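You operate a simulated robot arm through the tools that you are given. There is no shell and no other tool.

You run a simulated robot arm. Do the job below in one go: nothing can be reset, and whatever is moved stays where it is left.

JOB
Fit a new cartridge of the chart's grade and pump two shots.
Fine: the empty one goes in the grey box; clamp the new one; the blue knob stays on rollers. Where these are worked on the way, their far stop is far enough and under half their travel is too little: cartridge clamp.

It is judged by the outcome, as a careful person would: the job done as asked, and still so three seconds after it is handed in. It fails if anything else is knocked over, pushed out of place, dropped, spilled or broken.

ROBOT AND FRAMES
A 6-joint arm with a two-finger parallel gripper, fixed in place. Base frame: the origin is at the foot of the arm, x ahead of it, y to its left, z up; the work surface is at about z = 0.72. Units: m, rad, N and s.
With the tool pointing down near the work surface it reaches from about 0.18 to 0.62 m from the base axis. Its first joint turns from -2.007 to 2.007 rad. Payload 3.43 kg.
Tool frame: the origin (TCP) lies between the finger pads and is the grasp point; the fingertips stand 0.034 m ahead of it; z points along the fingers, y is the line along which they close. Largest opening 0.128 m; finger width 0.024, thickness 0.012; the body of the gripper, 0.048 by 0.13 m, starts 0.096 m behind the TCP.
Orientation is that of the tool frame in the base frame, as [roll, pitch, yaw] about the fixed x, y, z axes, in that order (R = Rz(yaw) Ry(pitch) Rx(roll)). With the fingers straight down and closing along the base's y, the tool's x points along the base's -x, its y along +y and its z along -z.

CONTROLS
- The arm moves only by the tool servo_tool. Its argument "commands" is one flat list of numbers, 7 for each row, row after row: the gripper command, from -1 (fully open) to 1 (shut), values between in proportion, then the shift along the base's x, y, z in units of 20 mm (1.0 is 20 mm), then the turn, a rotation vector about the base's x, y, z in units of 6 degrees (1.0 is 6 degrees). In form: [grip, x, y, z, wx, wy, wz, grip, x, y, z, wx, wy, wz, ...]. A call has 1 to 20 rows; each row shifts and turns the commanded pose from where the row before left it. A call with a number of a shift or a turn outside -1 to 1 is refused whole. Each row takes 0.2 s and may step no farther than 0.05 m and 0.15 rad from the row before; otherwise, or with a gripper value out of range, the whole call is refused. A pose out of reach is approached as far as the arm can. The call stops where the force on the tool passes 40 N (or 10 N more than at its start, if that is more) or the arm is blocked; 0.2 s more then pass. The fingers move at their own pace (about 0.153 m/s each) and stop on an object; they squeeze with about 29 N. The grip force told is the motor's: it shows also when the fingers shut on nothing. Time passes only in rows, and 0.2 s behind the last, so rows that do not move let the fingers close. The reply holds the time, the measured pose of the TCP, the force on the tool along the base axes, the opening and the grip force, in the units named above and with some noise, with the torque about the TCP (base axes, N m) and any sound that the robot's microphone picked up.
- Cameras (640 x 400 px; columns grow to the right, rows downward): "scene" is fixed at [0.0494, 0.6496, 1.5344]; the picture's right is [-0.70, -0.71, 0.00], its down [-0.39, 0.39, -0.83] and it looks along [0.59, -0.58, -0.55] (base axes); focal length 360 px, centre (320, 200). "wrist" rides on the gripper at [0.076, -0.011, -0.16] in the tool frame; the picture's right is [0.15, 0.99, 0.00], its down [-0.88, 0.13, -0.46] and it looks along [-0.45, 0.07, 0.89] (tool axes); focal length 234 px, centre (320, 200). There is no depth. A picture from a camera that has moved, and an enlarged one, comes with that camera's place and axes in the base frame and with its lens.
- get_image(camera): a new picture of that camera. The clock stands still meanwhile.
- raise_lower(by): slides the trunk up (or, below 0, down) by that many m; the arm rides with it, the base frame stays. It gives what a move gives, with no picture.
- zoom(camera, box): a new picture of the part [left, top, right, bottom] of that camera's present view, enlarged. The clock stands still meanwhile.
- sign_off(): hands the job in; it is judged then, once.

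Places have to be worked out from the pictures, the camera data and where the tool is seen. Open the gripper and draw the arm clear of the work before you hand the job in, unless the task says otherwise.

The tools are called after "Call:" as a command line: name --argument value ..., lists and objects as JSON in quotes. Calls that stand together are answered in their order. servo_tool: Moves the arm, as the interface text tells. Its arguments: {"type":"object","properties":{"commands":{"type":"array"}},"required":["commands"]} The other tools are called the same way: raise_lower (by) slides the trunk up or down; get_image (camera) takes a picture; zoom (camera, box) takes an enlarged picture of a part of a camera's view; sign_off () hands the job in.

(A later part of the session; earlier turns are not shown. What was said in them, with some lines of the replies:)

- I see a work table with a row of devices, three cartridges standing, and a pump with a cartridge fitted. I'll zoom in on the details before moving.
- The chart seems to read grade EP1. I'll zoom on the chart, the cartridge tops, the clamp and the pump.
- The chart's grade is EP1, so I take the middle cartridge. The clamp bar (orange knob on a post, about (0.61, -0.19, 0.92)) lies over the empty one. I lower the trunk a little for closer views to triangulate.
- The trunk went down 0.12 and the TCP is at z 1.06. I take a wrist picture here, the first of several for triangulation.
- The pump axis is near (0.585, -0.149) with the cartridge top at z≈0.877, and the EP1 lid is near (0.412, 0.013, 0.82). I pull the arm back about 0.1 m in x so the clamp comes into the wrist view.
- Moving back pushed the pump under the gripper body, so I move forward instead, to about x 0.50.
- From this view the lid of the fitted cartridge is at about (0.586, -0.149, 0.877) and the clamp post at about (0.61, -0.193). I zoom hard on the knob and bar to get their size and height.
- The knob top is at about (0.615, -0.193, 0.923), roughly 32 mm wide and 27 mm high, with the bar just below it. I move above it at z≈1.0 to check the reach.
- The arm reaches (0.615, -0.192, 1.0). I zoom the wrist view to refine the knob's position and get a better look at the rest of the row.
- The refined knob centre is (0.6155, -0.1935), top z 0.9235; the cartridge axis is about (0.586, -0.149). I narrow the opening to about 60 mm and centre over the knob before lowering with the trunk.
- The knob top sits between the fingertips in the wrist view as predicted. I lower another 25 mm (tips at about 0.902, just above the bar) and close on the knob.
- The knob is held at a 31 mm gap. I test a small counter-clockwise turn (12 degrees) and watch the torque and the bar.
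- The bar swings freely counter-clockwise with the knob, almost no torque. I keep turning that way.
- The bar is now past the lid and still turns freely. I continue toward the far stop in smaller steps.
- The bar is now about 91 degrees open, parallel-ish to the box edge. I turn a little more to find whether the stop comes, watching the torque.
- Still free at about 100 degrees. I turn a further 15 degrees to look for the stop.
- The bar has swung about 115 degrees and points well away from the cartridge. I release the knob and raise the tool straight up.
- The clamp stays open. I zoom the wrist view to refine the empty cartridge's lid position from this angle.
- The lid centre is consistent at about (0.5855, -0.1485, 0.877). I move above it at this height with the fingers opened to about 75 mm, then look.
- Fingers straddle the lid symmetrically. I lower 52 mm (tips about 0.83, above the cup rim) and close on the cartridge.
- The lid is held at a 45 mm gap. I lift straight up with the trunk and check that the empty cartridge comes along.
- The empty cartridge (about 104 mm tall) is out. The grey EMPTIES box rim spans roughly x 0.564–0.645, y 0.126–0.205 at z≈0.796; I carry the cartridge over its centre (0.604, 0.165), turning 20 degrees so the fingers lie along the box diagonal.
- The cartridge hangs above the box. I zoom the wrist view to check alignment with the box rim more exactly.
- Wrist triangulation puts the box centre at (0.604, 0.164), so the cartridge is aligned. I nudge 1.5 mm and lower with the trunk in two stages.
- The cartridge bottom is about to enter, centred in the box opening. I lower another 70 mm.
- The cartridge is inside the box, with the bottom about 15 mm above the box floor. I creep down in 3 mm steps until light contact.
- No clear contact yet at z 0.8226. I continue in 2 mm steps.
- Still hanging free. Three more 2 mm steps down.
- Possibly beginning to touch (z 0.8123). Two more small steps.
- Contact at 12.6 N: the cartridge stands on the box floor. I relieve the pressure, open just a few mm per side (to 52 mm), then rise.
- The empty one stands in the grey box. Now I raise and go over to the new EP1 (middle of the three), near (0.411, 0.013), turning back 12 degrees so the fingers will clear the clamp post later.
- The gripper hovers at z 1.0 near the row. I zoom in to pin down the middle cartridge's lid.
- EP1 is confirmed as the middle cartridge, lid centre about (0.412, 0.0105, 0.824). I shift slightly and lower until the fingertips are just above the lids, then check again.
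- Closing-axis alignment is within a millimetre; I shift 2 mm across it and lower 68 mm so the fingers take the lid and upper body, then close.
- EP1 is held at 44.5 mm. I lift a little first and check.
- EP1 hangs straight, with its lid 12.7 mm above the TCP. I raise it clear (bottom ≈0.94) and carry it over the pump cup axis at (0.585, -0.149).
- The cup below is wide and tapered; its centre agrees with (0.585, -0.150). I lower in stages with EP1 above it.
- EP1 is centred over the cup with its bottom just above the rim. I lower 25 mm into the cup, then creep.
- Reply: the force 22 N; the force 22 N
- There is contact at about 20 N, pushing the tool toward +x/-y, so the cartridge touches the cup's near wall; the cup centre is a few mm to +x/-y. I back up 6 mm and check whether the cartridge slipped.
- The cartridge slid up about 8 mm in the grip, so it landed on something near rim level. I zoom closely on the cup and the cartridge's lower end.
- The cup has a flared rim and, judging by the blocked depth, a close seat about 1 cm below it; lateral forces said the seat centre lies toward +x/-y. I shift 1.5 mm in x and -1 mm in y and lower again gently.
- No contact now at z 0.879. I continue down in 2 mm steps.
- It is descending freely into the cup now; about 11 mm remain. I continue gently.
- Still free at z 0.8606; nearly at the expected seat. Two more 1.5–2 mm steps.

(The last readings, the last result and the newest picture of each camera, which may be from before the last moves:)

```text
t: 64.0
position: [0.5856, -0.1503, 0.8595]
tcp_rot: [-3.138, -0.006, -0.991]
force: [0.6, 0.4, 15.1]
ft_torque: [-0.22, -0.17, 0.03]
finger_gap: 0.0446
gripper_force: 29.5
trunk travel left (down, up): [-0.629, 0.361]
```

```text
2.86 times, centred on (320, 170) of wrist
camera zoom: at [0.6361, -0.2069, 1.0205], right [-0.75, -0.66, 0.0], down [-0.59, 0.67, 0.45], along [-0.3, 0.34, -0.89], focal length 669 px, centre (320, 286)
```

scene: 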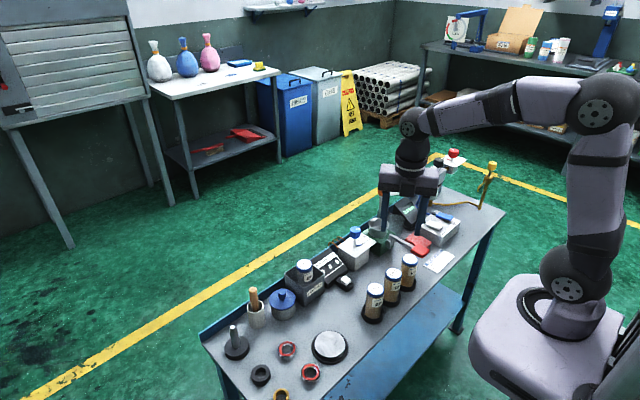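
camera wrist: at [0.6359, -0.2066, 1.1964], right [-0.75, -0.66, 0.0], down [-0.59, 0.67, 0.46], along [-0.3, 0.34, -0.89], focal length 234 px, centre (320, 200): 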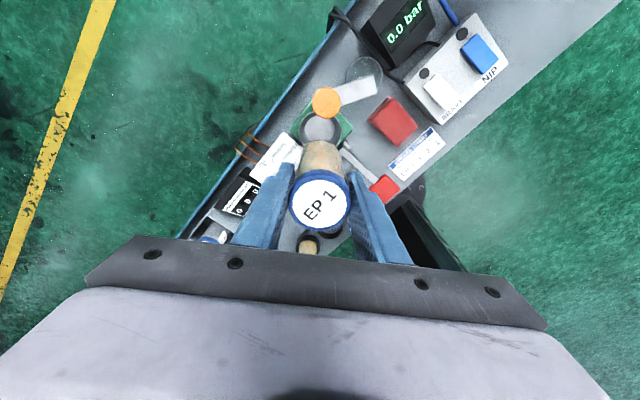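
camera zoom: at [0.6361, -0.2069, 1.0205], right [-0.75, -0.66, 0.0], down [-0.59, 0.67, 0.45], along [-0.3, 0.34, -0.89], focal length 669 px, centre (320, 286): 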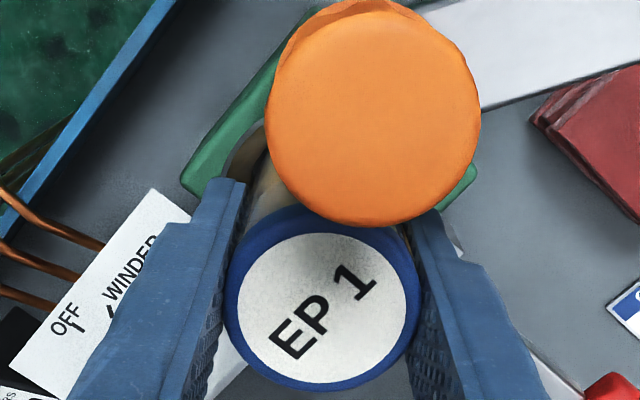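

Vertical contact of 15 N with no side force: EP1 is seated, lid at about 0.881 like the old one. I relieve the push, open to about 62 mm and raise straight up.

Call:
servo_tool --commands '[1, 0, 0, 0.12, 0, 0, 0, 0.5, 0, 0, 0, 0, 0, 0, 0.03, 0, 0, 0, 0, 0, 0, 0.03, 0, 0, 0, 0, 0, 0]'

Call:
raise_lower --by 0.1

Call:
zoom --camera "scene" --box '[350, 160, 430, 250]'

Call:
get_image --camera "wrist"

Call:
zoom --camera "wrist" --box '[260, 100, 380, 200]'

```text
t: 65.0
position: [0.5866, -0.1503, 0.8586]
tcp_rot: [3.141, 0.003, -0.992]
force: [-0.3, 0.0, -0.1]
ft_torque: [0.0, 0.01, -0.01]
finger_gap: 0.0621
gripper_force: 0.0
trunk travel left (down, up): [-0.629, 0.361]
```

```text
t: 66.4
position: [0.5854, -0.1506, 0.9593]
tcp_rot: [-3.14, 0.001, -0.992]
force: [-1.1, -0.4, -0.3]
ft_torque: [0.0, 0.03, -0.03]
finger_gap: 0.0621
gripper_force: 0.0
trunk travel left (down, up): [-0.729, 0.261]
```

```text
4.44 times, centred on (390, 205) of scene
camera zoom: at [0.0494, 0.6496, 1.5344], right [-0.7, -0.71, 0.0], down [-0.39, 0.39, -0.83], along [0.59, -0.58, -0.55], focal length 1600 px, centre (9, 178)
```

zoom: 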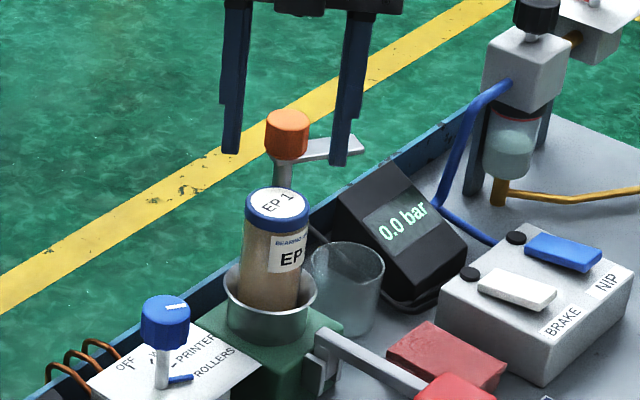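

```text
taken
camera wrist: at [0.6373, -0.2073, 1.1196], right [-0.75, -0.66, 0.0], down [-0.59, 0.67, 0.46], along [-0.3, 0.34, -0.89], focal length 234 px, centre (320, 200)
```

wrist: 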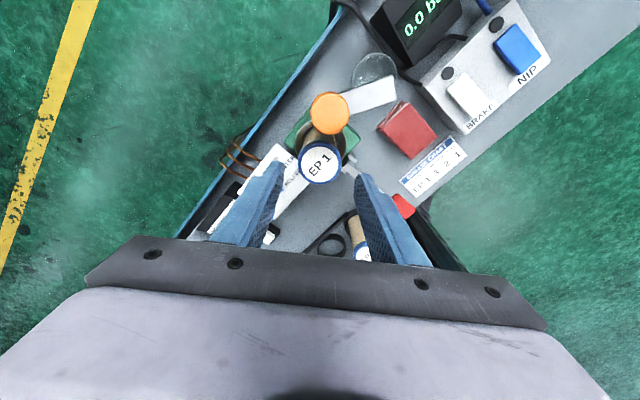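

```text
4.00 times, centred on (320, 150) of wrist
camera zoom: at [0.6373, -0.2073, 1.1196], right [-0.75, -0.66, 0.0], down [-0.59, 0.67, 0.46], along [-0.3, 0.34, -0.89], focal length 937 px, centre (320, 400)
```

zoom: 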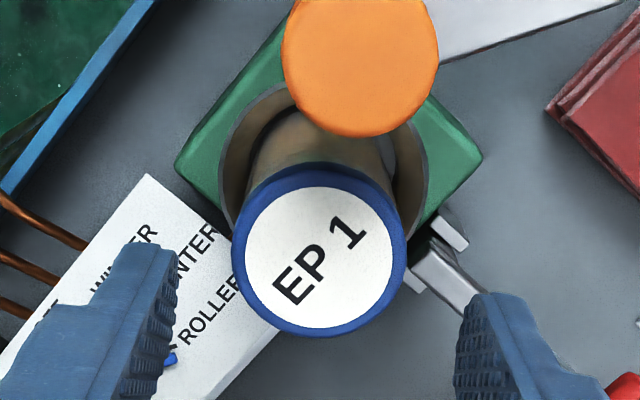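

EP1 stands upright in the cup at the old lid height. Now I return to the clamp knob: up 30 mm, over to (0.6155, -0.194), then down.

Call:
servo_tool --commands '[0.06, 0, 0, 0.75, 0, 0, 0, 0.06, 0, 0, 0.75, 0, 0, 0, 0.06, 0.5, -0.72, 0, 0, 0, 0, 0.06, 0.5, -0.72, 0, 0, 0, 0, 0.06, 0.5, -0.72, 0, 0, 0, 0, 0.06, 0, 0, 0, 0, 0, 0, 0.06, 0, 0, 0, 0, 0, 0]'

Call:
zoom --camera "wrist" --box '[240, 100, 400, 220]'

```text
t: 68.0
position: [0.6064, -0.1787, 0.9892]
tcp_rot: [-3.139, -0.002, -0.99]
force: [-0.5, 0.3, 0.5]
ft_torque: [0.0, -0.01, 0.0]
finger_gap: 0.0603
gripper_force: 0.2
out of reach, approached as far as the arm can: row 5
trunk travel left (down, up): [-0.729, 0.261]
```

```text
3.33 times, centred on (320, 160) of wrist
camera zoom: at [0.656, -0.2359, 1.1494], right [-0.75, -0.66, 0.0], down [-0.59, 0.67, 0.45], along [-0.3, 0.34, -0.89], focal length 781 px, centre (320, 333)
```

zoom: 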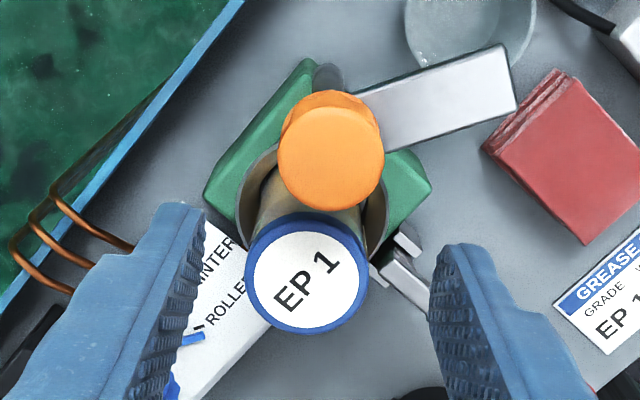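

That spot is out of reach at this trunk height, since the arm is high relative to the trunk. I raise the trunk 70 mm and then lower the arm the same amount, then move over.

Call:
raise_lower --by 0.075

Call:
servo_tool --commands '[0.06, -0.2, 0.3, -0.75, 0, 0, 0, 0.06, 0, 0, -0.75, 0, 0, 0, 0.06, 0, 0, -0.75, 0, 0, 0, 0.06, 0, 0, -0.75, 0, 0, 0, 0.06, 0, 0, -0.75, 0, 0, 0, 0.06, 0, 0, 0, 0, 0, 0, 0.06, 0, 0, 0, 0, 0, 0]'

```text
t: 69.1
position: [0.604, -0.1779, 1.0642]
tcp_rot: [-3.14, -0.001, -0.99]
force: [-0.1, 0.4, -0.4]
ft_torque: [-0.01, 0.02, 0.02]
finger_gap: 0.0601
gripper_force: 0.1
trunk travel left (down, up): [-0.804, 0.186]
```

```text
t: 70.7
position: [0.6021, -0.1711, 0.9877]
tcp_rot: [-3.14, -0.002, -0.991]
force: [-0.9, -0.1, 0.1]
ft_torque: [-0.02, -0.02, 0.03]
finger_gap: 0.0601
gripper_force: 0.0
trunk travel left (down, up): [-0.804, 0.186]
```

Now at (0.602, -0.171, 0.988). I move the last (13, -22) mm to be above the knob and check in the wrist view.

Call:
servo_tool --commands '[0.06, 0.34, -0.56, 0, 0, 0, 0, 0.06, 0.34, -0.56, 0, 0, 0, 0, 0.06, 0, 0, 0, 0, 0, 0, 0.06, 0, 0, 0, 0, 0, 0]'

Call:
zoom --camera "wrist" --box '[240, 100, 400, 220]'

```text
t: 71.7
position: [0.6148, -0.1944, 0.9882]
tcp_rot: [3.141, -0.002, -0.991]
force: [0.5, 0.2, 0.2]
ft_torque: [-0.02, -0.01, 0.0]
finger_gap: 0.0603
gripper_force: 0.0
trunk travel left (down, up): [-0.804, 0.186]
```

```text
3.33 times, centred on (320, 160) of wrist
camera zoom: at [0.6655, -0.2521, 1.149], right [-0.75, -0.66, 0.0], down [-0.59, 0.67, 0.45], along [-0.3, 0.34, -0.89], focal length 781 px, centre (320, 333)
```

zoom: 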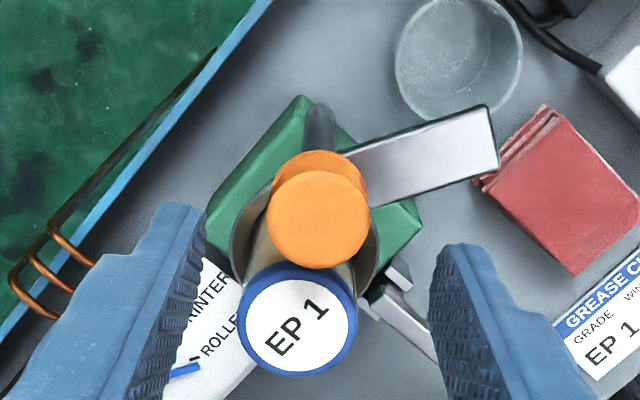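

Centred on the knob. I lower 51 mm and close on it.

Call:
raise_lower --by -0.051

Call:
servo_tool --commands '[0.5, 0, 0, 0, 0, 0, 0, 1, 0, 0, 0, 0, 0, 0, 1, 0, 0, 0, 0, 0, 0, 1, 0, 0, 0, 0, 0, 0]'

Call:
zoom --camera "scene" --box '[350, 150, 430, 240]'

```text
t: 72.6
position: [0.6157, -0.1943, 0.9377]
tcp_rot: [-3.14, -0.001, -0.99]
force: [-0.6, 0.7, -0.6]
ft_torque: [-0.06, -0.03, -0.01]
finger_gap: 0.06
gripper_force: 0.0
trunk travel left (down, up): [-0.753, 0.237]
```

```text
t: 73.6
position: [0.614, -0.1944, 0.936]
tcp_rot: [-3.141, -0.004, -0.991]
force: [2.4, 0.5, -0.2]
ft_torque: [0.19, -0.11, -0.04]
finger_gap: 0.0313
gripper_force: 45.7
trunk travel left (down, up): [-0.753, 0.237]
```

```text
4.44 times, centred on (390, 195) of scene
camera zoom: at [0.0494, 0.6496, 1.5344], right [-0.7, -0.71, 0.0], down [-0.39, 0.39, -0.83], along [0.59, -0.58, -0.55], focal length 1600 px, centre (9, 222)
```

zoom: 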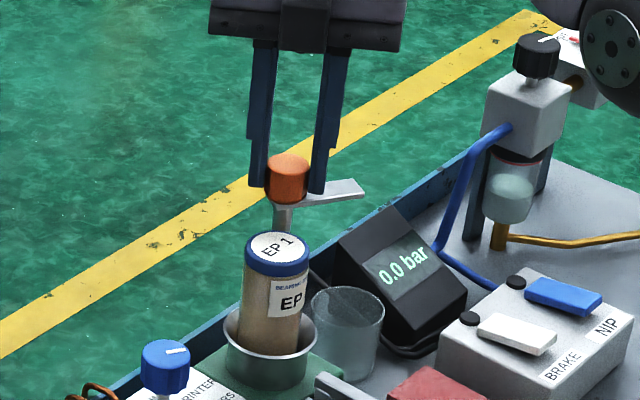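

Knob held. I turn it back clockwise in stages, about 59 degrees first.

Call:
servo_tool --commands '[1, 0, 0, 0, 0, 0, -0.7, 1, 0, 0, 0, 0, 0, -0.7, 1, 0, 0, 0, 0, 0, -0.7, 1, 0, 0, 0, 0, 0, -0.7, 1, 0, 0, 0, 0, 0, -0.7, 1, 0, 0, 0, 0, 0, -0.7, 1, 0, 0, 0, 0, 0, -0.7, 1, 0, 0, 0, 0, 0, -0.7, 1, 0, 0, 0, 0, 0, -0.7, 1, 0, 0, 0, 0, 0, -0.7, 1, 0, 0, 0, 0, 0, -0.7, 1, 0, 0, 0, 0, 0, -0.7, 1, 0, 0, 0, 0, 0, -0.7, 1, 0, 0, 0, 0, 0, -0.7, 1, 0, 0, 0, 0, 0, 0]'

Call:
zoom --camera "scene" --box '[350, 150, 430, 240]'

Call:
get_image --camera "wrist"

```text
t: 76.8
position: [0.616, -0.1941, 0.9383]
tcp_rot: [-3.139, -0.002, -2.02]
force: [2.1, 1.7, 3.6]
ft_torque: [0.05, -0.07, 0.01]
finger_gap: 0.0311
gripper_force: 45.3
trunk travel left (down, up): [-0.753, 0.237]
```

```text
4.44 times, centred on (390, 195) of scene
camera zoom: at [0.0494, 0.6496, 1.5344], right [-0.7, -0.71, 0.0], down [-0.39, 0.39, -0.83], along [0.59, -0.58, -0.55], focal length 1600 px, centre (9, 222)
```

zoom: 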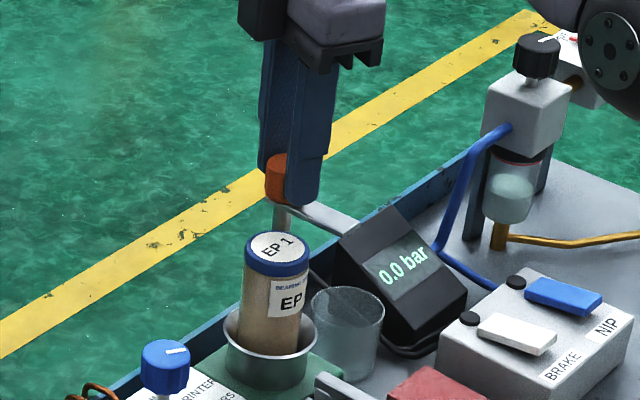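

```text
taken
camera wrist: at [0.5922, -0.2672, 1.0982], right [-0.96, 0.3, 0.0], down [0.26, 0.85, 0.45], along [0.14, 0.43, -0.89], focal length 234 px, centre (320, 200)
```

wrist: 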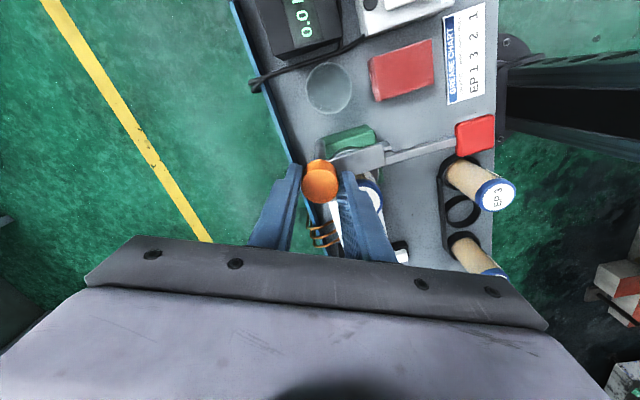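

The bar follows and is about to come over the lid. I go on in 3 degree steps, watching the force.

Call:
servo_tool --commands '[1, 0, 0, 0, 0, 0, -0.5, 1, 0, 0, 0, 0, 0, -0.5, 1, 0, 0, 0, 0, 0, -0.5, 1, 0, 0, 0, 0, 0, -0.5, 1, 0, 0, 0, 0, 0, -0.5, 1, 0, 0, 0, 0, 0, -0.5, 1, 0, 0, 0, 0, 0, -0.5, 1, 0, 0, 0, 0, 0, -0.5, 1, 0, 0, 0, 0, 0, -0.5, 1, 0, 0, 0, 0, 0, 0]'

Call:
zoom --camera "scene" --box '[350, 150, 430, 240]'

Call:
get_image --camera "wrist"

```text
t: 79.0
position: [0.6149, -0.1944, 0.9376]
tcp_rot: [-3.14, -0.001, -2.488]
force: [3.0, 1.7, 2.7]
ft_torque: [0.05, -0.01, 0.01]
finger_gap: 0.031
gripper_force: 45.0
trunk travel left (down, up): [-0.753, 0.237]
```

```text
4.44 times, centred on (390, 195) of scene
camera zoom: at [0.0494, 0.6496, 1.5344], right [-0.7, -0.71, 0.0], down [-0.39, 0.39, -0.83], along [0.59, -0.58, -0.55], focal length 1600 px, centre (9, 222)
```

zoom: 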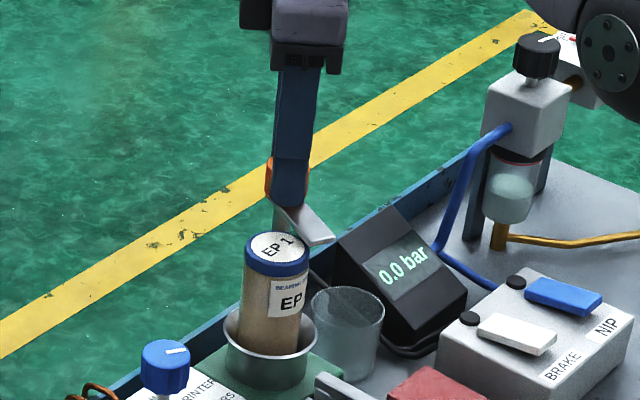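

```text
taken
camera wrist: at [0.5617, -0.2489, 1.0982], right [-0.72, 0.7, 0.0], down [0.62, 0.64, 0.45], along [0.32, 0.32, -0.89], focal length 234 px, centre (320, 200)
```

wrist: 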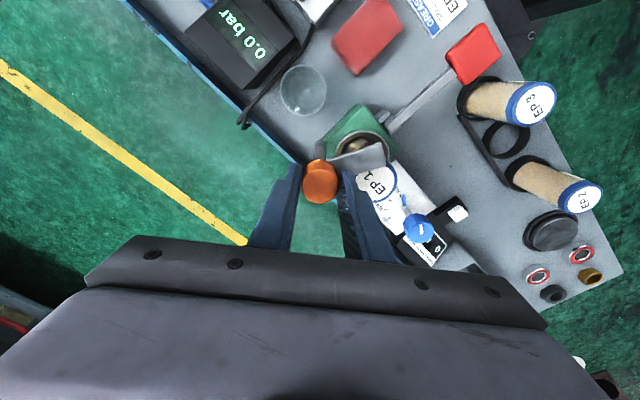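

The bar edge is now at the lid; about 29 degrees remain to its original place. I continue slowly.

Call:
servo_tool --commands '[1, 0, 0, 0, 0, 0, -0.4, 1, 0, 0, 0, 0, 0, -0.4, 1, 0, 0, 0, 0, 0, -0.4, 1, 0, 0, 0, 0, 0, -0.4, 1, 0, 0, 0, 0, 0, -0.4, 1, 0, 0, 0, 0, 0, -0.4, 1, 0, 0, 0, 0, 0, -0.4, 1, 0, 0, 0, 0, 0, -0.4, 1, 0, 0, 0, 0, 0, 0]'

Call:
zoom --camera "scene" --box '[350, 150, 430, 240]'

Call:
get_image --camera "wrist"

```text
t: 81.0
position: [0.6153, -0.1937, 0.9376]
tcp_rot: [-3.139, -0.005, -2.825]
force: [1.7, 1.9, 0.8]
ft_torque: [0.2, -0.38, -0.02]
finger_gap: 0.0312
gripper_force: 45.4
trunk travel left (down, up): [-0.753, 0.237]
```

```text
4.44 times, centred on (390, 195) of scene
camera zoom: at [0.0494, 0.6496, 1.5344], right [-0.7, -0.71, 0.0], down [-0.39, 0.39, -0.83], along [0.59, -0.58, -0.55], focal length 1600 px, centre (9, 222)
```

zoom: 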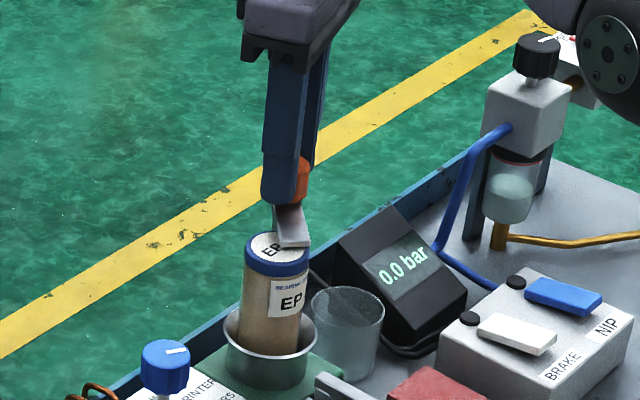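

```text
taken
camera wrist: at [0.5468, -0.2283, 1.0982], right [-0.45, 0.89, 0.0], down [0.8, 0.4, 0.45], along [0.41, 0.2, -0.89], focal length 234 px, centre (320, 200)
```

wrist: 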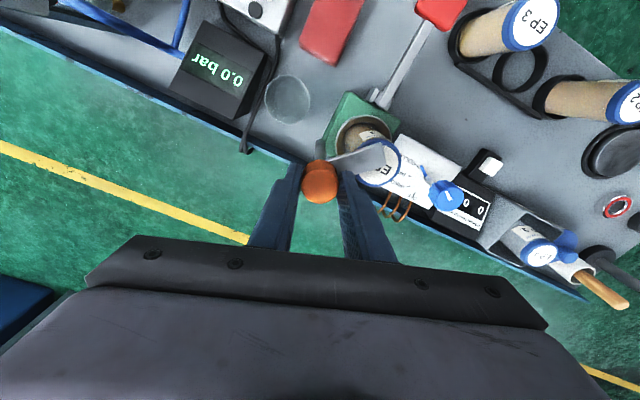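

The bar slides over the lid without pushing it. About 10 more degrees to the closed stop.

Call:
servo_tool --commands '[1, 0, 0, 0, 0, 0, -0.4, 1, 0, 0, 0, 0, 0, -0.4, 1, 0, 0, 0, 0, 0, -0.4, 1, 0, 0, 0, 0, 0, -0.4, 1, 0, 0, 0, 0, 0, 0]'

Call:
zoom --camera "scene" --box '[350, 150, 430, 240]'

```text
t: 82.2
position: [0.6145, -0.1931, 0.938]
tcp_rot: [-3.14, -0.003, -2.989]
force: [2.1, 0.8, 1.0]
ft_torque: [-0.04, 0.39, -0.03]
finger_gap: 0.0311
gripper_force: 45.3
trunk travel left (down, up): [-0.753, 0.237]
```

```text
4.44 times, centred on (390, 195) of scene
camera zoom: at [0.0494, 0.6496, 1.5344], right [-0.7, -0.71, 0.0], down [-0.39, 0.39, -0.83], along [0.59, -0.58, -0.55], focal length 1600 px, centre (9, 222)
```

zoom: 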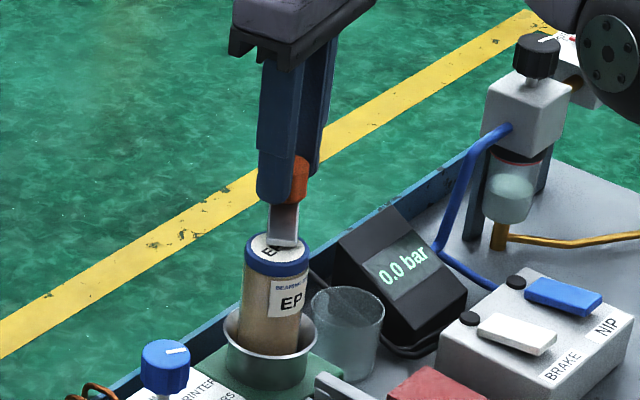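

At the original bar angle (within a degree) by the yaw reading. I nudge a few degrees more to seat it at the stop, watching torque.

Call:
servo_tool --commands '[1, 0, 0, 0, 0, 0, -0.25, 1, 0, 0, 0, 0, 0, -0.25, 1, 0, 0, 0, 0, 0, 0]'

Call:
zoom --camera "scene" --box '[362, 178, 410, 208]'

Call:
zoom --camera "wrist" --box '[270, 90, 410, 210]'

```text
t: 83.0
position: [0.6144, -0.1938, 0.9377]
tcp_rot: [-3.141, -0.006, -3.044]
force: [-1.5, 2.0, 0.5]
ft_torque: [0.1, 0.07, 0.55]
finger_gap: 0.0313
gripper_force: 45.0
trunk travel left (down, up): [-0.753, 0.237]
```

```text
13.33 times, centred on (386, 193) of scene
camera zoom: at [0.0494, 0.6496, 1.5344], right [-0.7, -0.71, 0.0], down [-0.39, 0.39, -0.83], along [0.59, -0.58, -0.55], focal length 4798 px, centre (-560, 293)
```

zoom: 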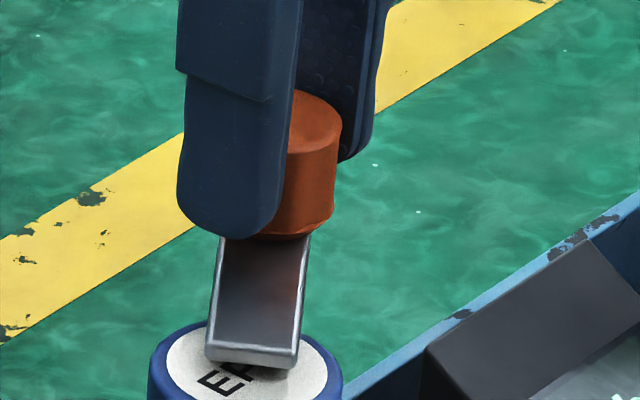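

```text
3.33 times, centred on (340, 150) of wrist
camera zoom: at [0.5412, -0.2126, 1.0982], right [-0.24, 0.97, 0.0], down [0.86, 0.22, 0.45], along [0.44, 0.11, -0.89], focal length 781 px, centre (253, 367)
```

zoom: 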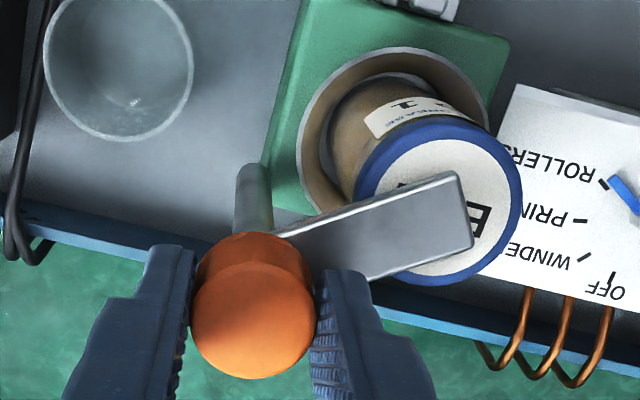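

Torque rose to 0.55 N m: the clamp is at its closed stop, and the bar lies exactly where it was originally. I release the knob and rise.

Call:
servo_tool --commands '[0.5, 0, 0, 0, 0, 0, 0, 0.06, 0, 0, 0, 0, 0, 0, 0.06, 0, 0, 0, 0, 0, 0]'

Call:
raise_lower --by 0.07

Call:
zoom --camera "scene" --box '[360, 170, 440, 260]'

Call:
get_image --camera "wrist"

```text
t: 83.8
position: [0.6148, -0.1948, 0.938]
tcp_rot: [-3.138, -0.002, -3.043]
force: [-0.5, 0.2, 0.2]
ft_torque: [0.02, -0.01, 0.01]
finger_gap: 0.0606
gripper_force: 0.1
trunk travel left (down, up): [-0.753, 0.237]
```

```text
t: 84.9
position: [0.6151, -0.1941, 1.0078]
tcp_rot: [-3.139, -0.002, -3.044]
force: [-0.9, 0.0, 0.0]
ft_torque: [0.0, 0.03, -0.02]
finger_gap: 0.0601
gripper_force: 0.0
trunk travel left (down, up): [-0.823, 0.167]
```

```text
4.44 times, centred on (400, 215) of scene
camera zoom: at [0.0494, 0.6496, 1.5344], right [-0.7, -0.71, 0.0], down [-0.39, 0.39, -0.83], along [0.59, -0.58, -0.55], focal length 1600 px, centre (-36, 133)
```

zoom: 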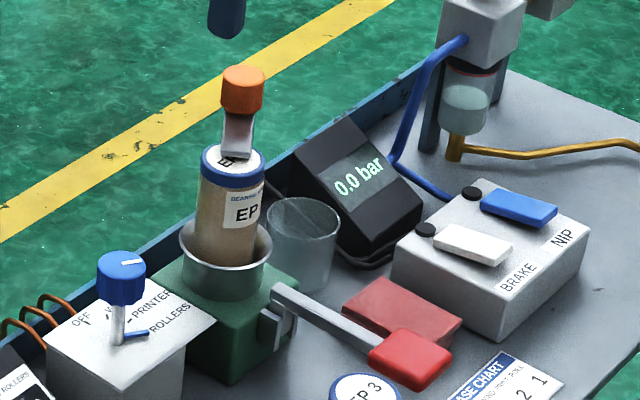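

```text
taken
camera wrist: at [0.5415, -0.2129, 1.1681], right [-0.24, 0.97, 0.0], down [0.86, 0.22, 0.45], along [0.44, 0.11, -0.89], focal length 234 px, centre (320, 200)
```

wrist: 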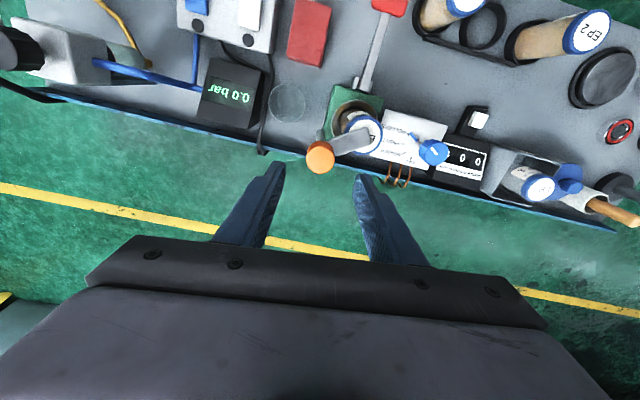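

The clamp is shut over EP1. The lever's red pad is at about (0.424, -0.148), top z≈0.80; I move above it with the fingers closing and look closely at the lever.

Call:
servo_tool --commands '[0.06, -0.955, 0.2325, 0, 0, 0, -0.093, 0.06, -0.955, 0.2325, 0, 0, 0, -0.093, 0.06, -0.955, 0.2325, 0, 0, 0, -0.093, 0.06, -0.955, 0.2325, 0, 0, 0, -0.093, 0.06, -0.955, 0.2325, 0, 0, 0, -0.093, 0.06, -0.955, 0.2325, 0, 0, 0, -0.093, 0.06, -0.955, 0.2325, 0, 0, 0, -0.093, 0.06, -0.955, 0.2325, 0, 0, 0, -0.093, 0.06, -0.955, 0.2325, 0, 0, 0, -0.093, 0.06, -0.955, 0.2325, 0, 0, 0, -0.093, 1, 0, 0, 0, 0, 0, 0, 1, 0, 0, 0, 0, 0, 0]'

Call:
get_image --camera "wrist"

Call:
zoom --camera "wrist" --box '[250, 80, 410, 200]'

Call:
zoom --camera "scene" --box '[380, 220, 450, 270]'

```text
t: 87.5
position: [0.4249, -0.1484, 1.0074]
tcp_rot: [-3.139, -0.003, -3.14]
force: [0.4, -0.8, -0.5]
ft_torque: [0.0, 0.02, 0.01]
finger_gap: 0.0
gripper_force: 29.0
trunk travel left (down, up): [-0.823, 0.167]
```

```text
taken
camera wrist: at [0.3485, -0.1594, 1.1679], right [-0.15, 0.99, 0.0], down [0.88, 0.13, 0.45], along [0.45, 0.06, -0.89], focal length 234 px, centre (320, 200)
```

wrist: 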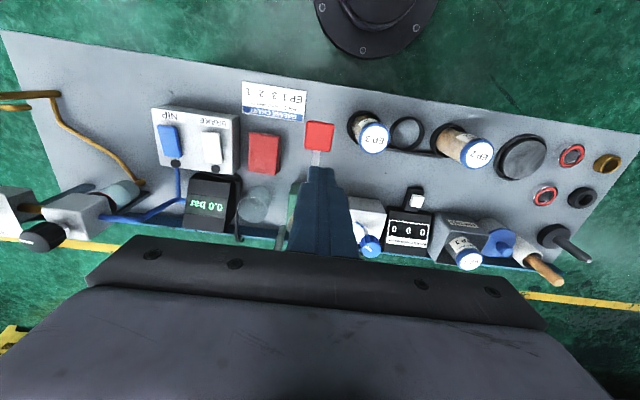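

```text
3.33 times, centred on (330, 140) of wrist
camera zoom: at [0.3485, -0.1594, 1.1679], right [-0.15, 0.99, 0.0], down [0.88, 0.13, 0.45], along [0.45, 0.06, -0.89], focal length 781 px, centre (287, 400)
```

zoom: 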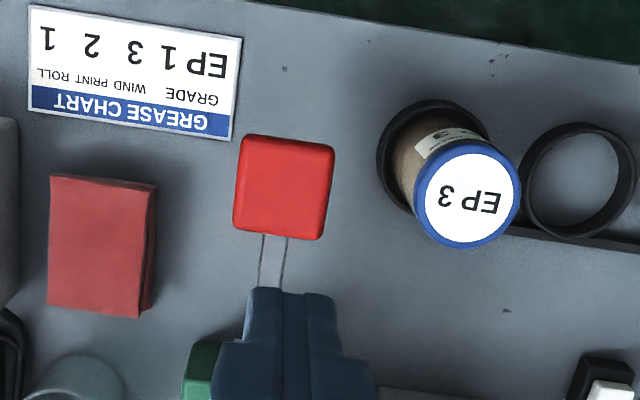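

```text
8.00 times, centred on (415, 245) of scene
camera zoom: at [0.0494, 0.6496, 1.5344], right [-0.7, -0.71, 0.0], down [-0.39, 0.39, -0.83], along [0.59, -0.58, -0.55], focal length 2879 px, centre (-440, -160)
```

zoom: 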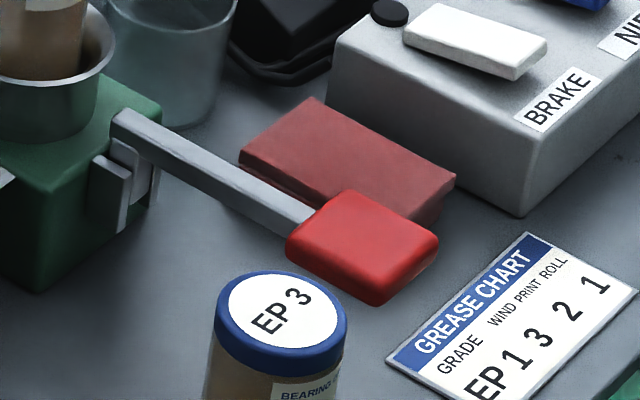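

The pad centre is about (0.424, -0.150), 46 mm square, top near z 0.80; the lever lies about level, so I expect to press it down. I lower the closed fingertips to just above the pad.

Call:
servo_tool --commands '[1, -0.12, -0.08, 0, 0, 0, 0, 1, 0, 0, 0, 0, 0, 0]'

Call:
raise_lower --by -0.15

Call:
zoom --camera "scene" --box '[370, 200, 450, 270]'

Call:
get_image --camera "wrist"

```text
t: 88.1
position: [0.4222, -0.15, 1.0087]
tcp_rot: [-3.14, 0.0, 3.141]
force: [-0.8, 0.2, -0.8]
ft_torque: [0.01, -0.01, -0.02]
finger_gap: 0.0
gripper_force: 29.6
trunk travel left (down, up): [-0.823, 0.167]
```

```text
t: 89.8
position: [0.4211, -0.1495, 0.8582]
tcp_rot: [-3.14, -0.001, -3.14]
force: [-0.1, 0.5, -0.6]
ft_torque: [0.02, -0.02, 0.0]
finger_gap: 0.0002
gripper_force: 29.0
trunk travel left (down, up): [-0.673, 0.317]
```

```text
5.71 times, centred on (410, 235) of scene
camera zoom: at [0.0494, 0.6496, 1.5344], right [-0.7, -0.71, 0.0], down [-0.39, 0.39, -0.83], along [0.59, -0.58, -0.55], focal length 2056 px, centre (-194, 0)
```

zoom: 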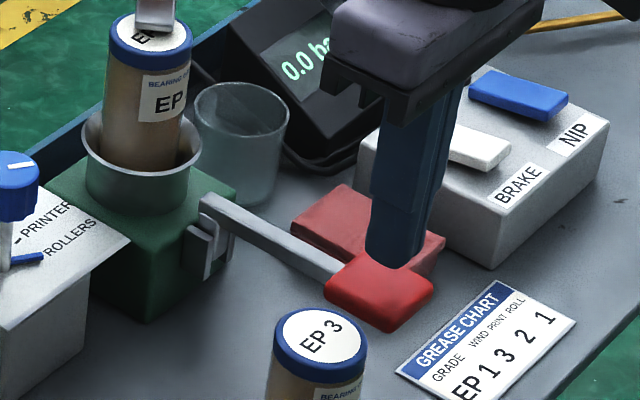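

```text
taken
camera wrist: at [0.3465, -0.1607, 1.018], right [-0.15, 0.99, 0.0], down [0.88, 0.13, 0.45], along [0.45, 0.07, -0.89], focal length 234 px, centre (320, 200)
```

wrist: 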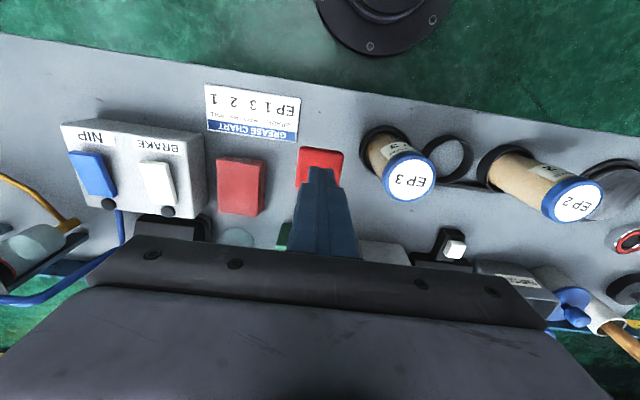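

Fingertips hover about 2 cm over the pad. I press down in 4 mm rows and watch the force.

Call:
servo_tool --commands '[1, 0, 0, -0.2, 0, 0, 0, 1, 0, 0, -0.2, 0, 0, 0, 1, 0, 0, -0.2, 0, 0, 0, 1, 0, 0, -0.2, 0, 0, 0, 1, 0, 0, -0.2, 0, 0, 0, 1, 0, 0, -0.2, 0, 0, 0, 1, 0, 0, -0.2, 0, 0, 0, 1, 0, 0, 0, 0, 0, 0]'

Call:
zoom --camera "scene" --box '[370, 200, 450, 270]'

```text
t: 91.6
position: [0.4213, -0.1483, 0.8295]
tcp_rot: [-3.138, -0.003, 3.14]
force: [-2.4, -1.5, 4.5]
ft_torque: [0.01, 0.0, 0.04]
finger_gap: 0.0
gripper_force: 29.1
trunk travel left (down, up): [-0.673, 0.317]
```

```text
5.71 times, centred on (410, 235) of scene
camera zoom: at [0.0494, 0.6496, 1.5344], right [-0.7, -0.71, 0.0], down [-0.39, 0.39, -0.83], along [0.59, -0.58, -0.55], focal length 2056 px, centre (-194, 0)
```

zoom: 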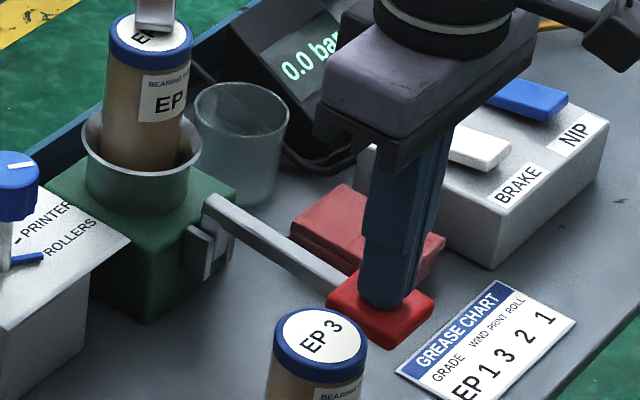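

Light contact of 4.5 N and the lever is giving. I press on in 4 mm rows.

Call:
servo_tool --commands '[1, 0, 0, -0.2, 0, 0, 0, 1, 0, 0, -0.2, 0, 0, 0, 1, 0, 0, -0.2, 0, 0, 0, 1, 0, 0, -0.2, 0, 0, 0, 1, 0, 0, 0, 0, 0, 0]'

Call:
zoom --camera "scene" --box '[370, 200, 450, 270]'

Call:
zoom --camera "scene" --box '[310, 240, 390, 300]'

```text
t: 92.8
position: [0.4202, -0.1493, 0.8139]
tcp_rot: [-3.139, 0.0, 3.141]
force: [-4.4, -0.5, 6.0]
ft_torque: [-0.04, 0.08, 0.0]
finger_gap: 0.0
gripper_force: 29.2
trunk travel left (down, up): [-0.673, 0.317]
```

```text
5.71 times, centred on (410, 235) of scene
camera zoom: at [0.0494, 0.6496, 1.5344], right [-0.7, -0.71, 0.0], down [-0.39, 0.39, -0.83], along [0.59, -0.58, -0.55], focal length 2056 px, centre (-194, 0)
```

zoom: 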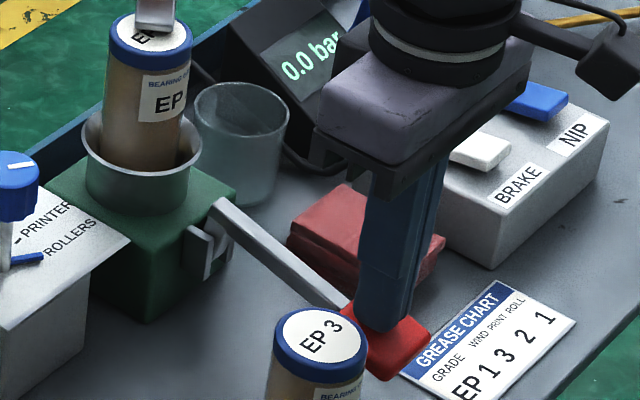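

```text
6.67 times, centred on (350, 270) of scene
camera zoom: at [0.0494, 0.6496, 1.5344], right [-0.7, -0.71, 0.0], down [-0.39, 0.39, -0.83], along [0.59, -0.58, -0.55], focal length 2399 px, centre (120, -267)
```

zoom: 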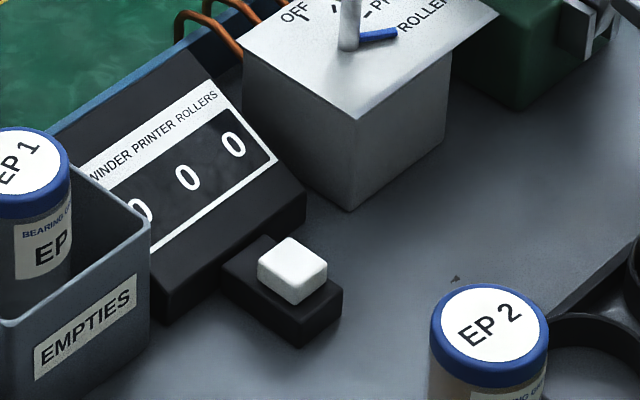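

The lever is moving down, counter still 0 0 0. I keep pressing.

Call:
servo_tool --commands '[1, 0, 0, -0.2, 0, 0, 0, 1, 0, 0, -0.2, 0, 0, 0, 1, 0, 0, -0.2, 0, 0, 0, 1, 0, 0, -0.2, 0, 0, 0, 1, 0, 0, 0, 0, 0, 0]'

Call:
zoom --camera "scene" --box '[370, 200, 450, 270]'

Call:
zoom --camera "scene" --box '[310, 240, 390, 300]'

```text
t: 94.0
position: [0.421, -0.1494, 0.7986]
tcp_rot: [-3.139, -0.003, -3.141]
force: [-7.5, -0.9, 9.3]
ft_torque: [0.07, 0.11, 0.0]
finger_gap: 0.0
gripper_force: 28.6
trunk travel left (down, up): [-0.673, 0.317]
```

```text
5.71 times, centred on (410, 235) of scene
camera zoom: at [0.0494, 0.6496, 1.5344], right [-0.7, -0.71, 0.0], down [-0.39, 0.39, -0.83], along [0.59, -0.58, -0.55], focal length 2056 px, centre (-194, 0)
```

zoom: 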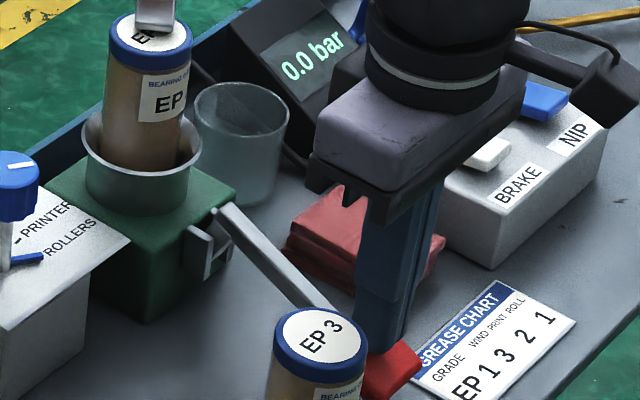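

```text
6.67 times, centred on (350, 270) of scene
camera zoom: at [0.0494, 0.6496, 1.5344], right [-0.7, -0.71, 0.0], down [-0.39, 0.39, -0.83], along [0.59, -0.58, -0.55], focal length 2399 px, centre (120, -267)
```

zoom: 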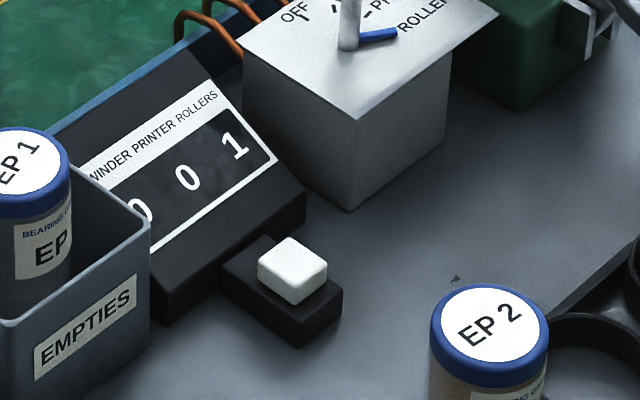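

The ROLLERS counter now reads 1: one shot. I raise the tool and watch whether the lever springs back.

Call:
servo_tool --commands '[1, 0, 0, 0.3, 0, 0, 0, 1, 0, 0, 0.4, 0, 0, 0, 1, 0, 0, 0.5, 0, 0, 0, 1, 0, 0, 0.5, 0, 0, 0, 1, 0, 0, 0.5, 0, 0, 0, 1, 0, 0, 0.6, 0, 0, 0, 1, 0, 0, 0, 0, 0, 0]'

Call:
zoom --camera "scene" --box '[370, 200, 450, 270]'

Call:
zoom --camera "scene" --box '[310, 240, 390, 300]'

```text
t: 95.6
position: [0.4225, -0.1487, 0.8536]
tcp_rot: [-3.14, -0.001, 3.141]
force: [0.9, -0.5, 0.6]
ft_torque: [-0.02, 0.01, -0.04]
finger_gap: 0.0001
gripper_force: 28.8
trunk travel left (down, up): [-0.673, 0.317]
```

```text
5.71 times, centred on (410, 235) of scene
camera zoom: at [0.0494, 0.6496, 1.5344], right [-0.7, -0.71, 0.0], down [-0.39, 0.39, -0.83], along [0.59, -0.58, -0.55], focal length 2056 px, centre (-194, 0)
```

zoom: 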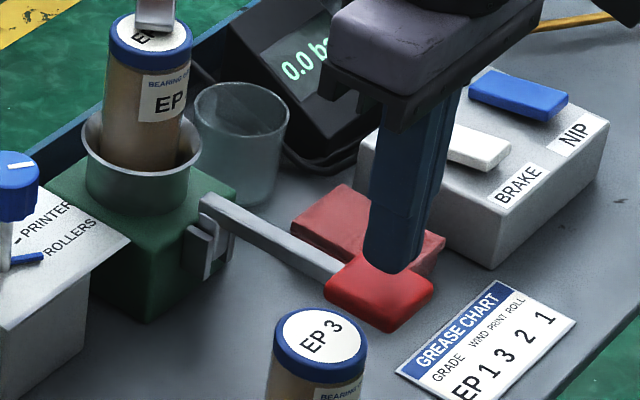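

```text
6.67 times, centred on (350, 270) of scene
camera zoom: at [0.0494, 0.6496, 1.5344], right [-0.7, -0.71, 0.0], down [-0.39, 0.39, -0.83], along [0.59, -0.58, -0.55], focal length 2399 px, centre (120, -267)
```

zoom: 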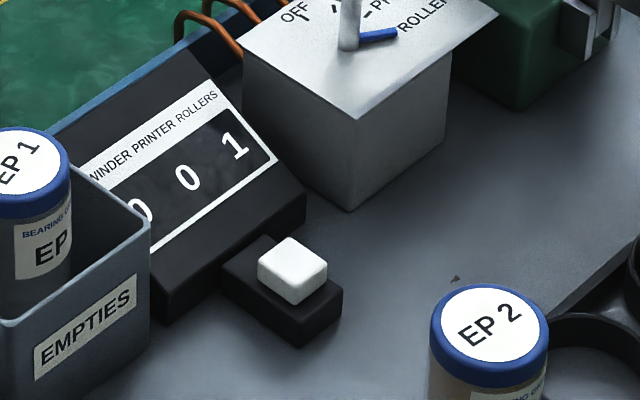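

The lever sprang back fully. I give the second, identical stroke (56 mm down).

Call:
servo_tool --commands '[1, 0, 0, -0.2, 0, 0, 0, 1, 0, 0, -0.2, 0, 0, 0, 1, 0, 0, -0.2, 0, 0, 0, 1, 0, 0, -0.2, 0, 0, 0, 1, 0, 0, -0.2, 0, 0, 0, 1, 0, 0, -0.2, 0, 0, 0, 1, 0, 0, -0.2, 0, 0, 0, 1, 0, 0, -0.2, 0, 0, 0, 1, 0, 0, -0.2, 0, 0, 0, 1, 0, 0, -0.2, 0, 0, 0, 1, 0, 0, -0.2, 0, 0, 0, 1, 0, 0, -0.2, 0, 0, 0, 1, 0, 0, -0.2, 0, 0, 0, 1, 0, 0, -0.2, 0, 0, 0, 1, 0, 0, 0, 0, 0, 0]'

Call:
zoom --camera "scene" --box '[370, 200, 450, 270]'

Call:
zoom --camera "scene" --box '[310, 240, 390, 300]'

```text
t: 98.8
position: [0.4186, -0.1492, 0.7979]
tcp_rot: [-3.14, -0.002, 3.141]
force: [-7.5, -0.3, 9.0]
ft_torque: [0.0, 0.2, -0.01]
finger_gap: 0.0001
gripper_force: 28.9
trunk travel left (down, up): [-0.673, 0.317]
```

```text
5.71 times, centred on (410, 235) of scene
camera zoom: at [0.0494, 0.6496, 1.5344], right [-0.7, -0.71, 0.0], down [-0.39, 0.39, -0.83], along [0.59, -0.58, -0.55], focal length 2056 px, centre (-194, 0)
```

zoom: 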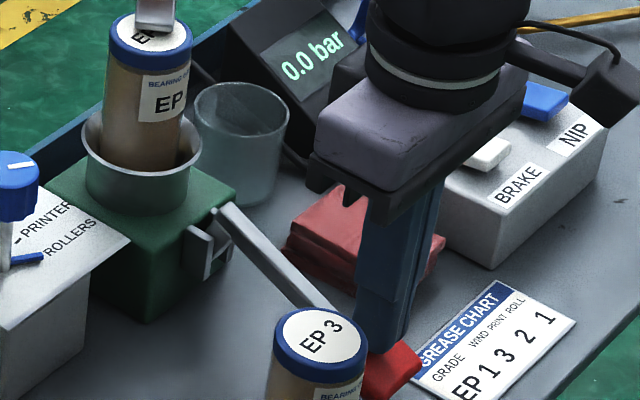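

```text
6.67 times, centred on (350, 270) of scene
camera zoom: at [0.0494, 0.6496, 1.5344], right [-0.7, -0.71, 0.0], down [-0.39, 0.39, -0.83], along [0.59, -0.58, -0.55], focal length 2399 px, centre (120, -267)
```

zoom: 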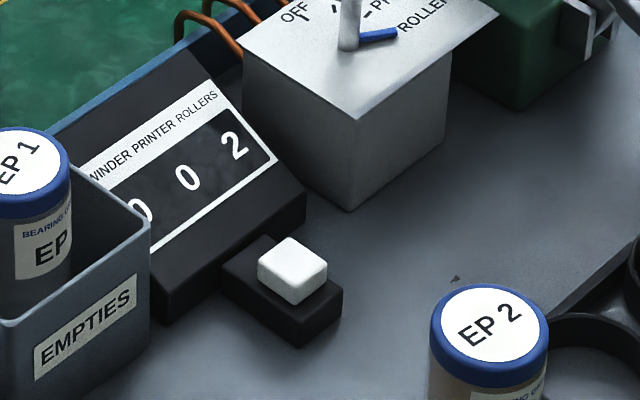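

The ROLLERS counter reads 2: two shots done. I raise off the lever gently, then lift clear.

Call:
servo_tool --commands '[1, 0, 0, 0.3, 0, 0, 0, 1, 0, 0, 0.4, 0, 0, 0, 1, 0, 0, 0.5, 0, 0, 0, 1, 0, 0, 0.5, 0, 0, 0, 1, 0, 0, 0.5, 0, 0, 0, 1, 0, 0, 0.6, 0, 0, 0, 1, 0, 0, 0.8, 0, 0, 0, 1, 0, 0, 0, 0, 0, 0]'

Call:
raise_lower --by 0.2

Call:
servo_tool --commands '[-0.5, -1, 0, 0, 0, 0, 0, -1, -1, 0, 0, 0, 0, 0, -1, -1, 0, 0, 0, 0, 0, -1, -1, 0, 0, 0, 0, 0, -1, -1, 0, 0, 0, 0, 0, -1, 0, 0, 0, 0, 0, 0, -1, 0, 0, 0, 0, 0, 0]'

Call:
get_image --camera "scene"

Call:
zoom --camera "scene" --box '[250, 170, 460, 320]'

Call:
get_image --camera "wrist"

```text
t: 100.6
position: [0.4209, -0.1492, 0.8693]
tcp_rot: [-3.14, -0.003, -3.141]
force: [0.0, 0.1, -0.3]
ft_torque: [0.01, -0.03, -0.04]
finger_gap: 0.0
gripper_force: 28.7
trunk travel left (down, up): [-0.673, 0.317]
```

```text
t: 102.8
position: [0.4206, -0.1498, 1.07]
tcp_rot: [-3.14, -0.002, -3.141]
force: [-0.9, -0.1, 1.0]
ft_torque: [-0.01, 0.02, -0.02]
finger_gap: 0.0
gripper_force: 29.1
trunk travel left (down, up): [-0.873, 0.117]
```

```text
t: 104.4
position: [0.3202, -0.1491, 1.0696]
tcp_rot: [-3.14, -0.001, 3.141]
force: [-0.6, -0.6, -0.6]
ft_torque: [0.0, -0.03, 0.02]
finger_gap: 0.128
gripper_force: 0.0
trunk travel left (down, up): [-0.873, 0.117]
```

```text
taken
```

scene: 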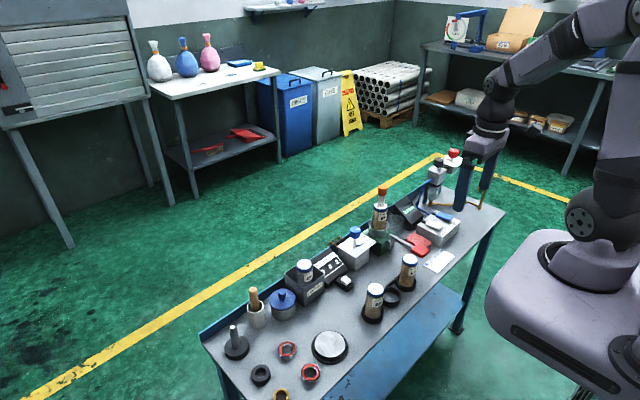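

```text
2.67 times, centred on (355, 245) of scene
camera zoom: at [0.0494, 0.6496, 1.5344], right [-0.7, -0.71, 0.0], down [-0.39, 0.39, -0.83], along [0.59, -0.58, -0.55], focal length 960 px, centre (227, 80)
```

zoom: 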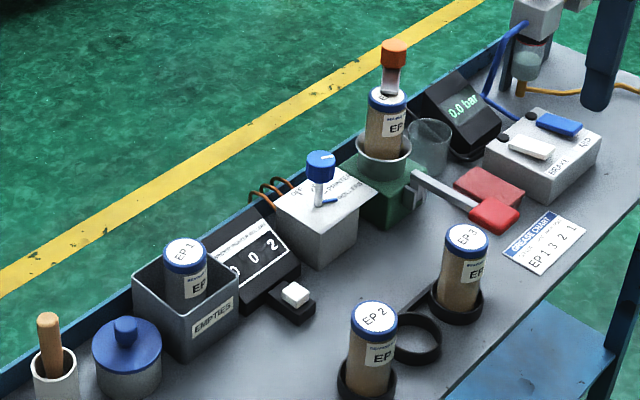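

```text
taken
camera wrist: at [0.2458, -0.1606, 1.2302], right [-0.15, 0.99, 0.0], down [0.88, 0.13, 0.45], along [0.45, 0.06, -0.89], focal length 234 px, centre (320, 200)
```

wrist: 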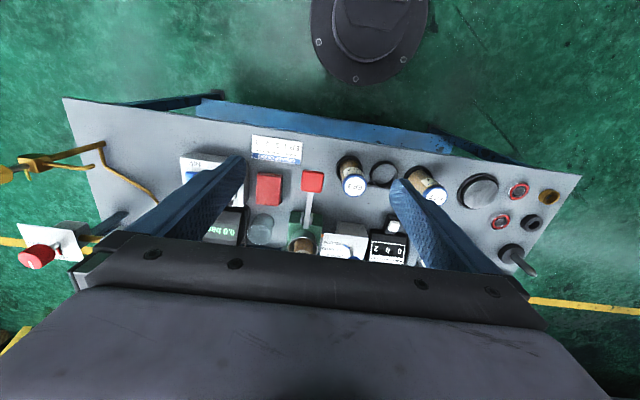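

The counter shows 0 0 2, the empty stands in the grey box, and the arm is clear and open. I take a last close look at the clamp and blue knob.

Call:
zoom --camera "scene" --box '[330, 175, 420, 260]'

```text
4.71 times, centred on (375, 218) of scene
camera zoom: at [0.0494, 0.6496, 1.5344], right [-0.7, -0.71, 0.0], down [-0.39, 0.39, -0.83], along [0.59, -0.58, -0.55], focal length 1694 px, centre (61, 118)
```

zoom: 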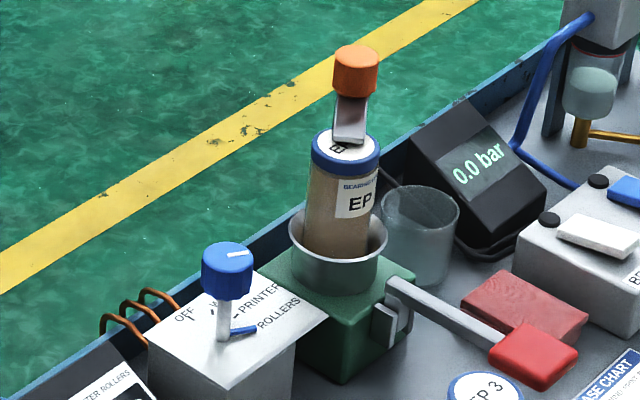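

The clamp is shut over the new EP1 cartridge and the blue knob still points to ROLLERS. Two shots are counted and nothing else has moved, so I hand in the job.

Call:
sign_off

```text
The job is handed in.
```

The job is done and handed in; no result from the judging has come back. The new EP1 cartridge, the grade on the chart, is in the pump, and two shots have been pumped. The counter reads 0 0 2, so both shots went to ROLLERS.

- **Empty cartridge:** it is standing upright in the grey EMPTIES box.
- **Clamp:** it is turned back to its closed stop, with the bar lying over the new cartridge as it did over the old one.
- **Blue knob:** I did not touch it, and it still points to ROLLERS.
- **Seating the new cartridge:** on the first try it caught inside the cup and slid up about 8 mm in the gripper. I backed off, moved it slightly and it went down freely. Its lid now sits at the same height as the old one's.
- **Arm:** the gripper is open and clear of the work. The final pictures show nothing else out of place.
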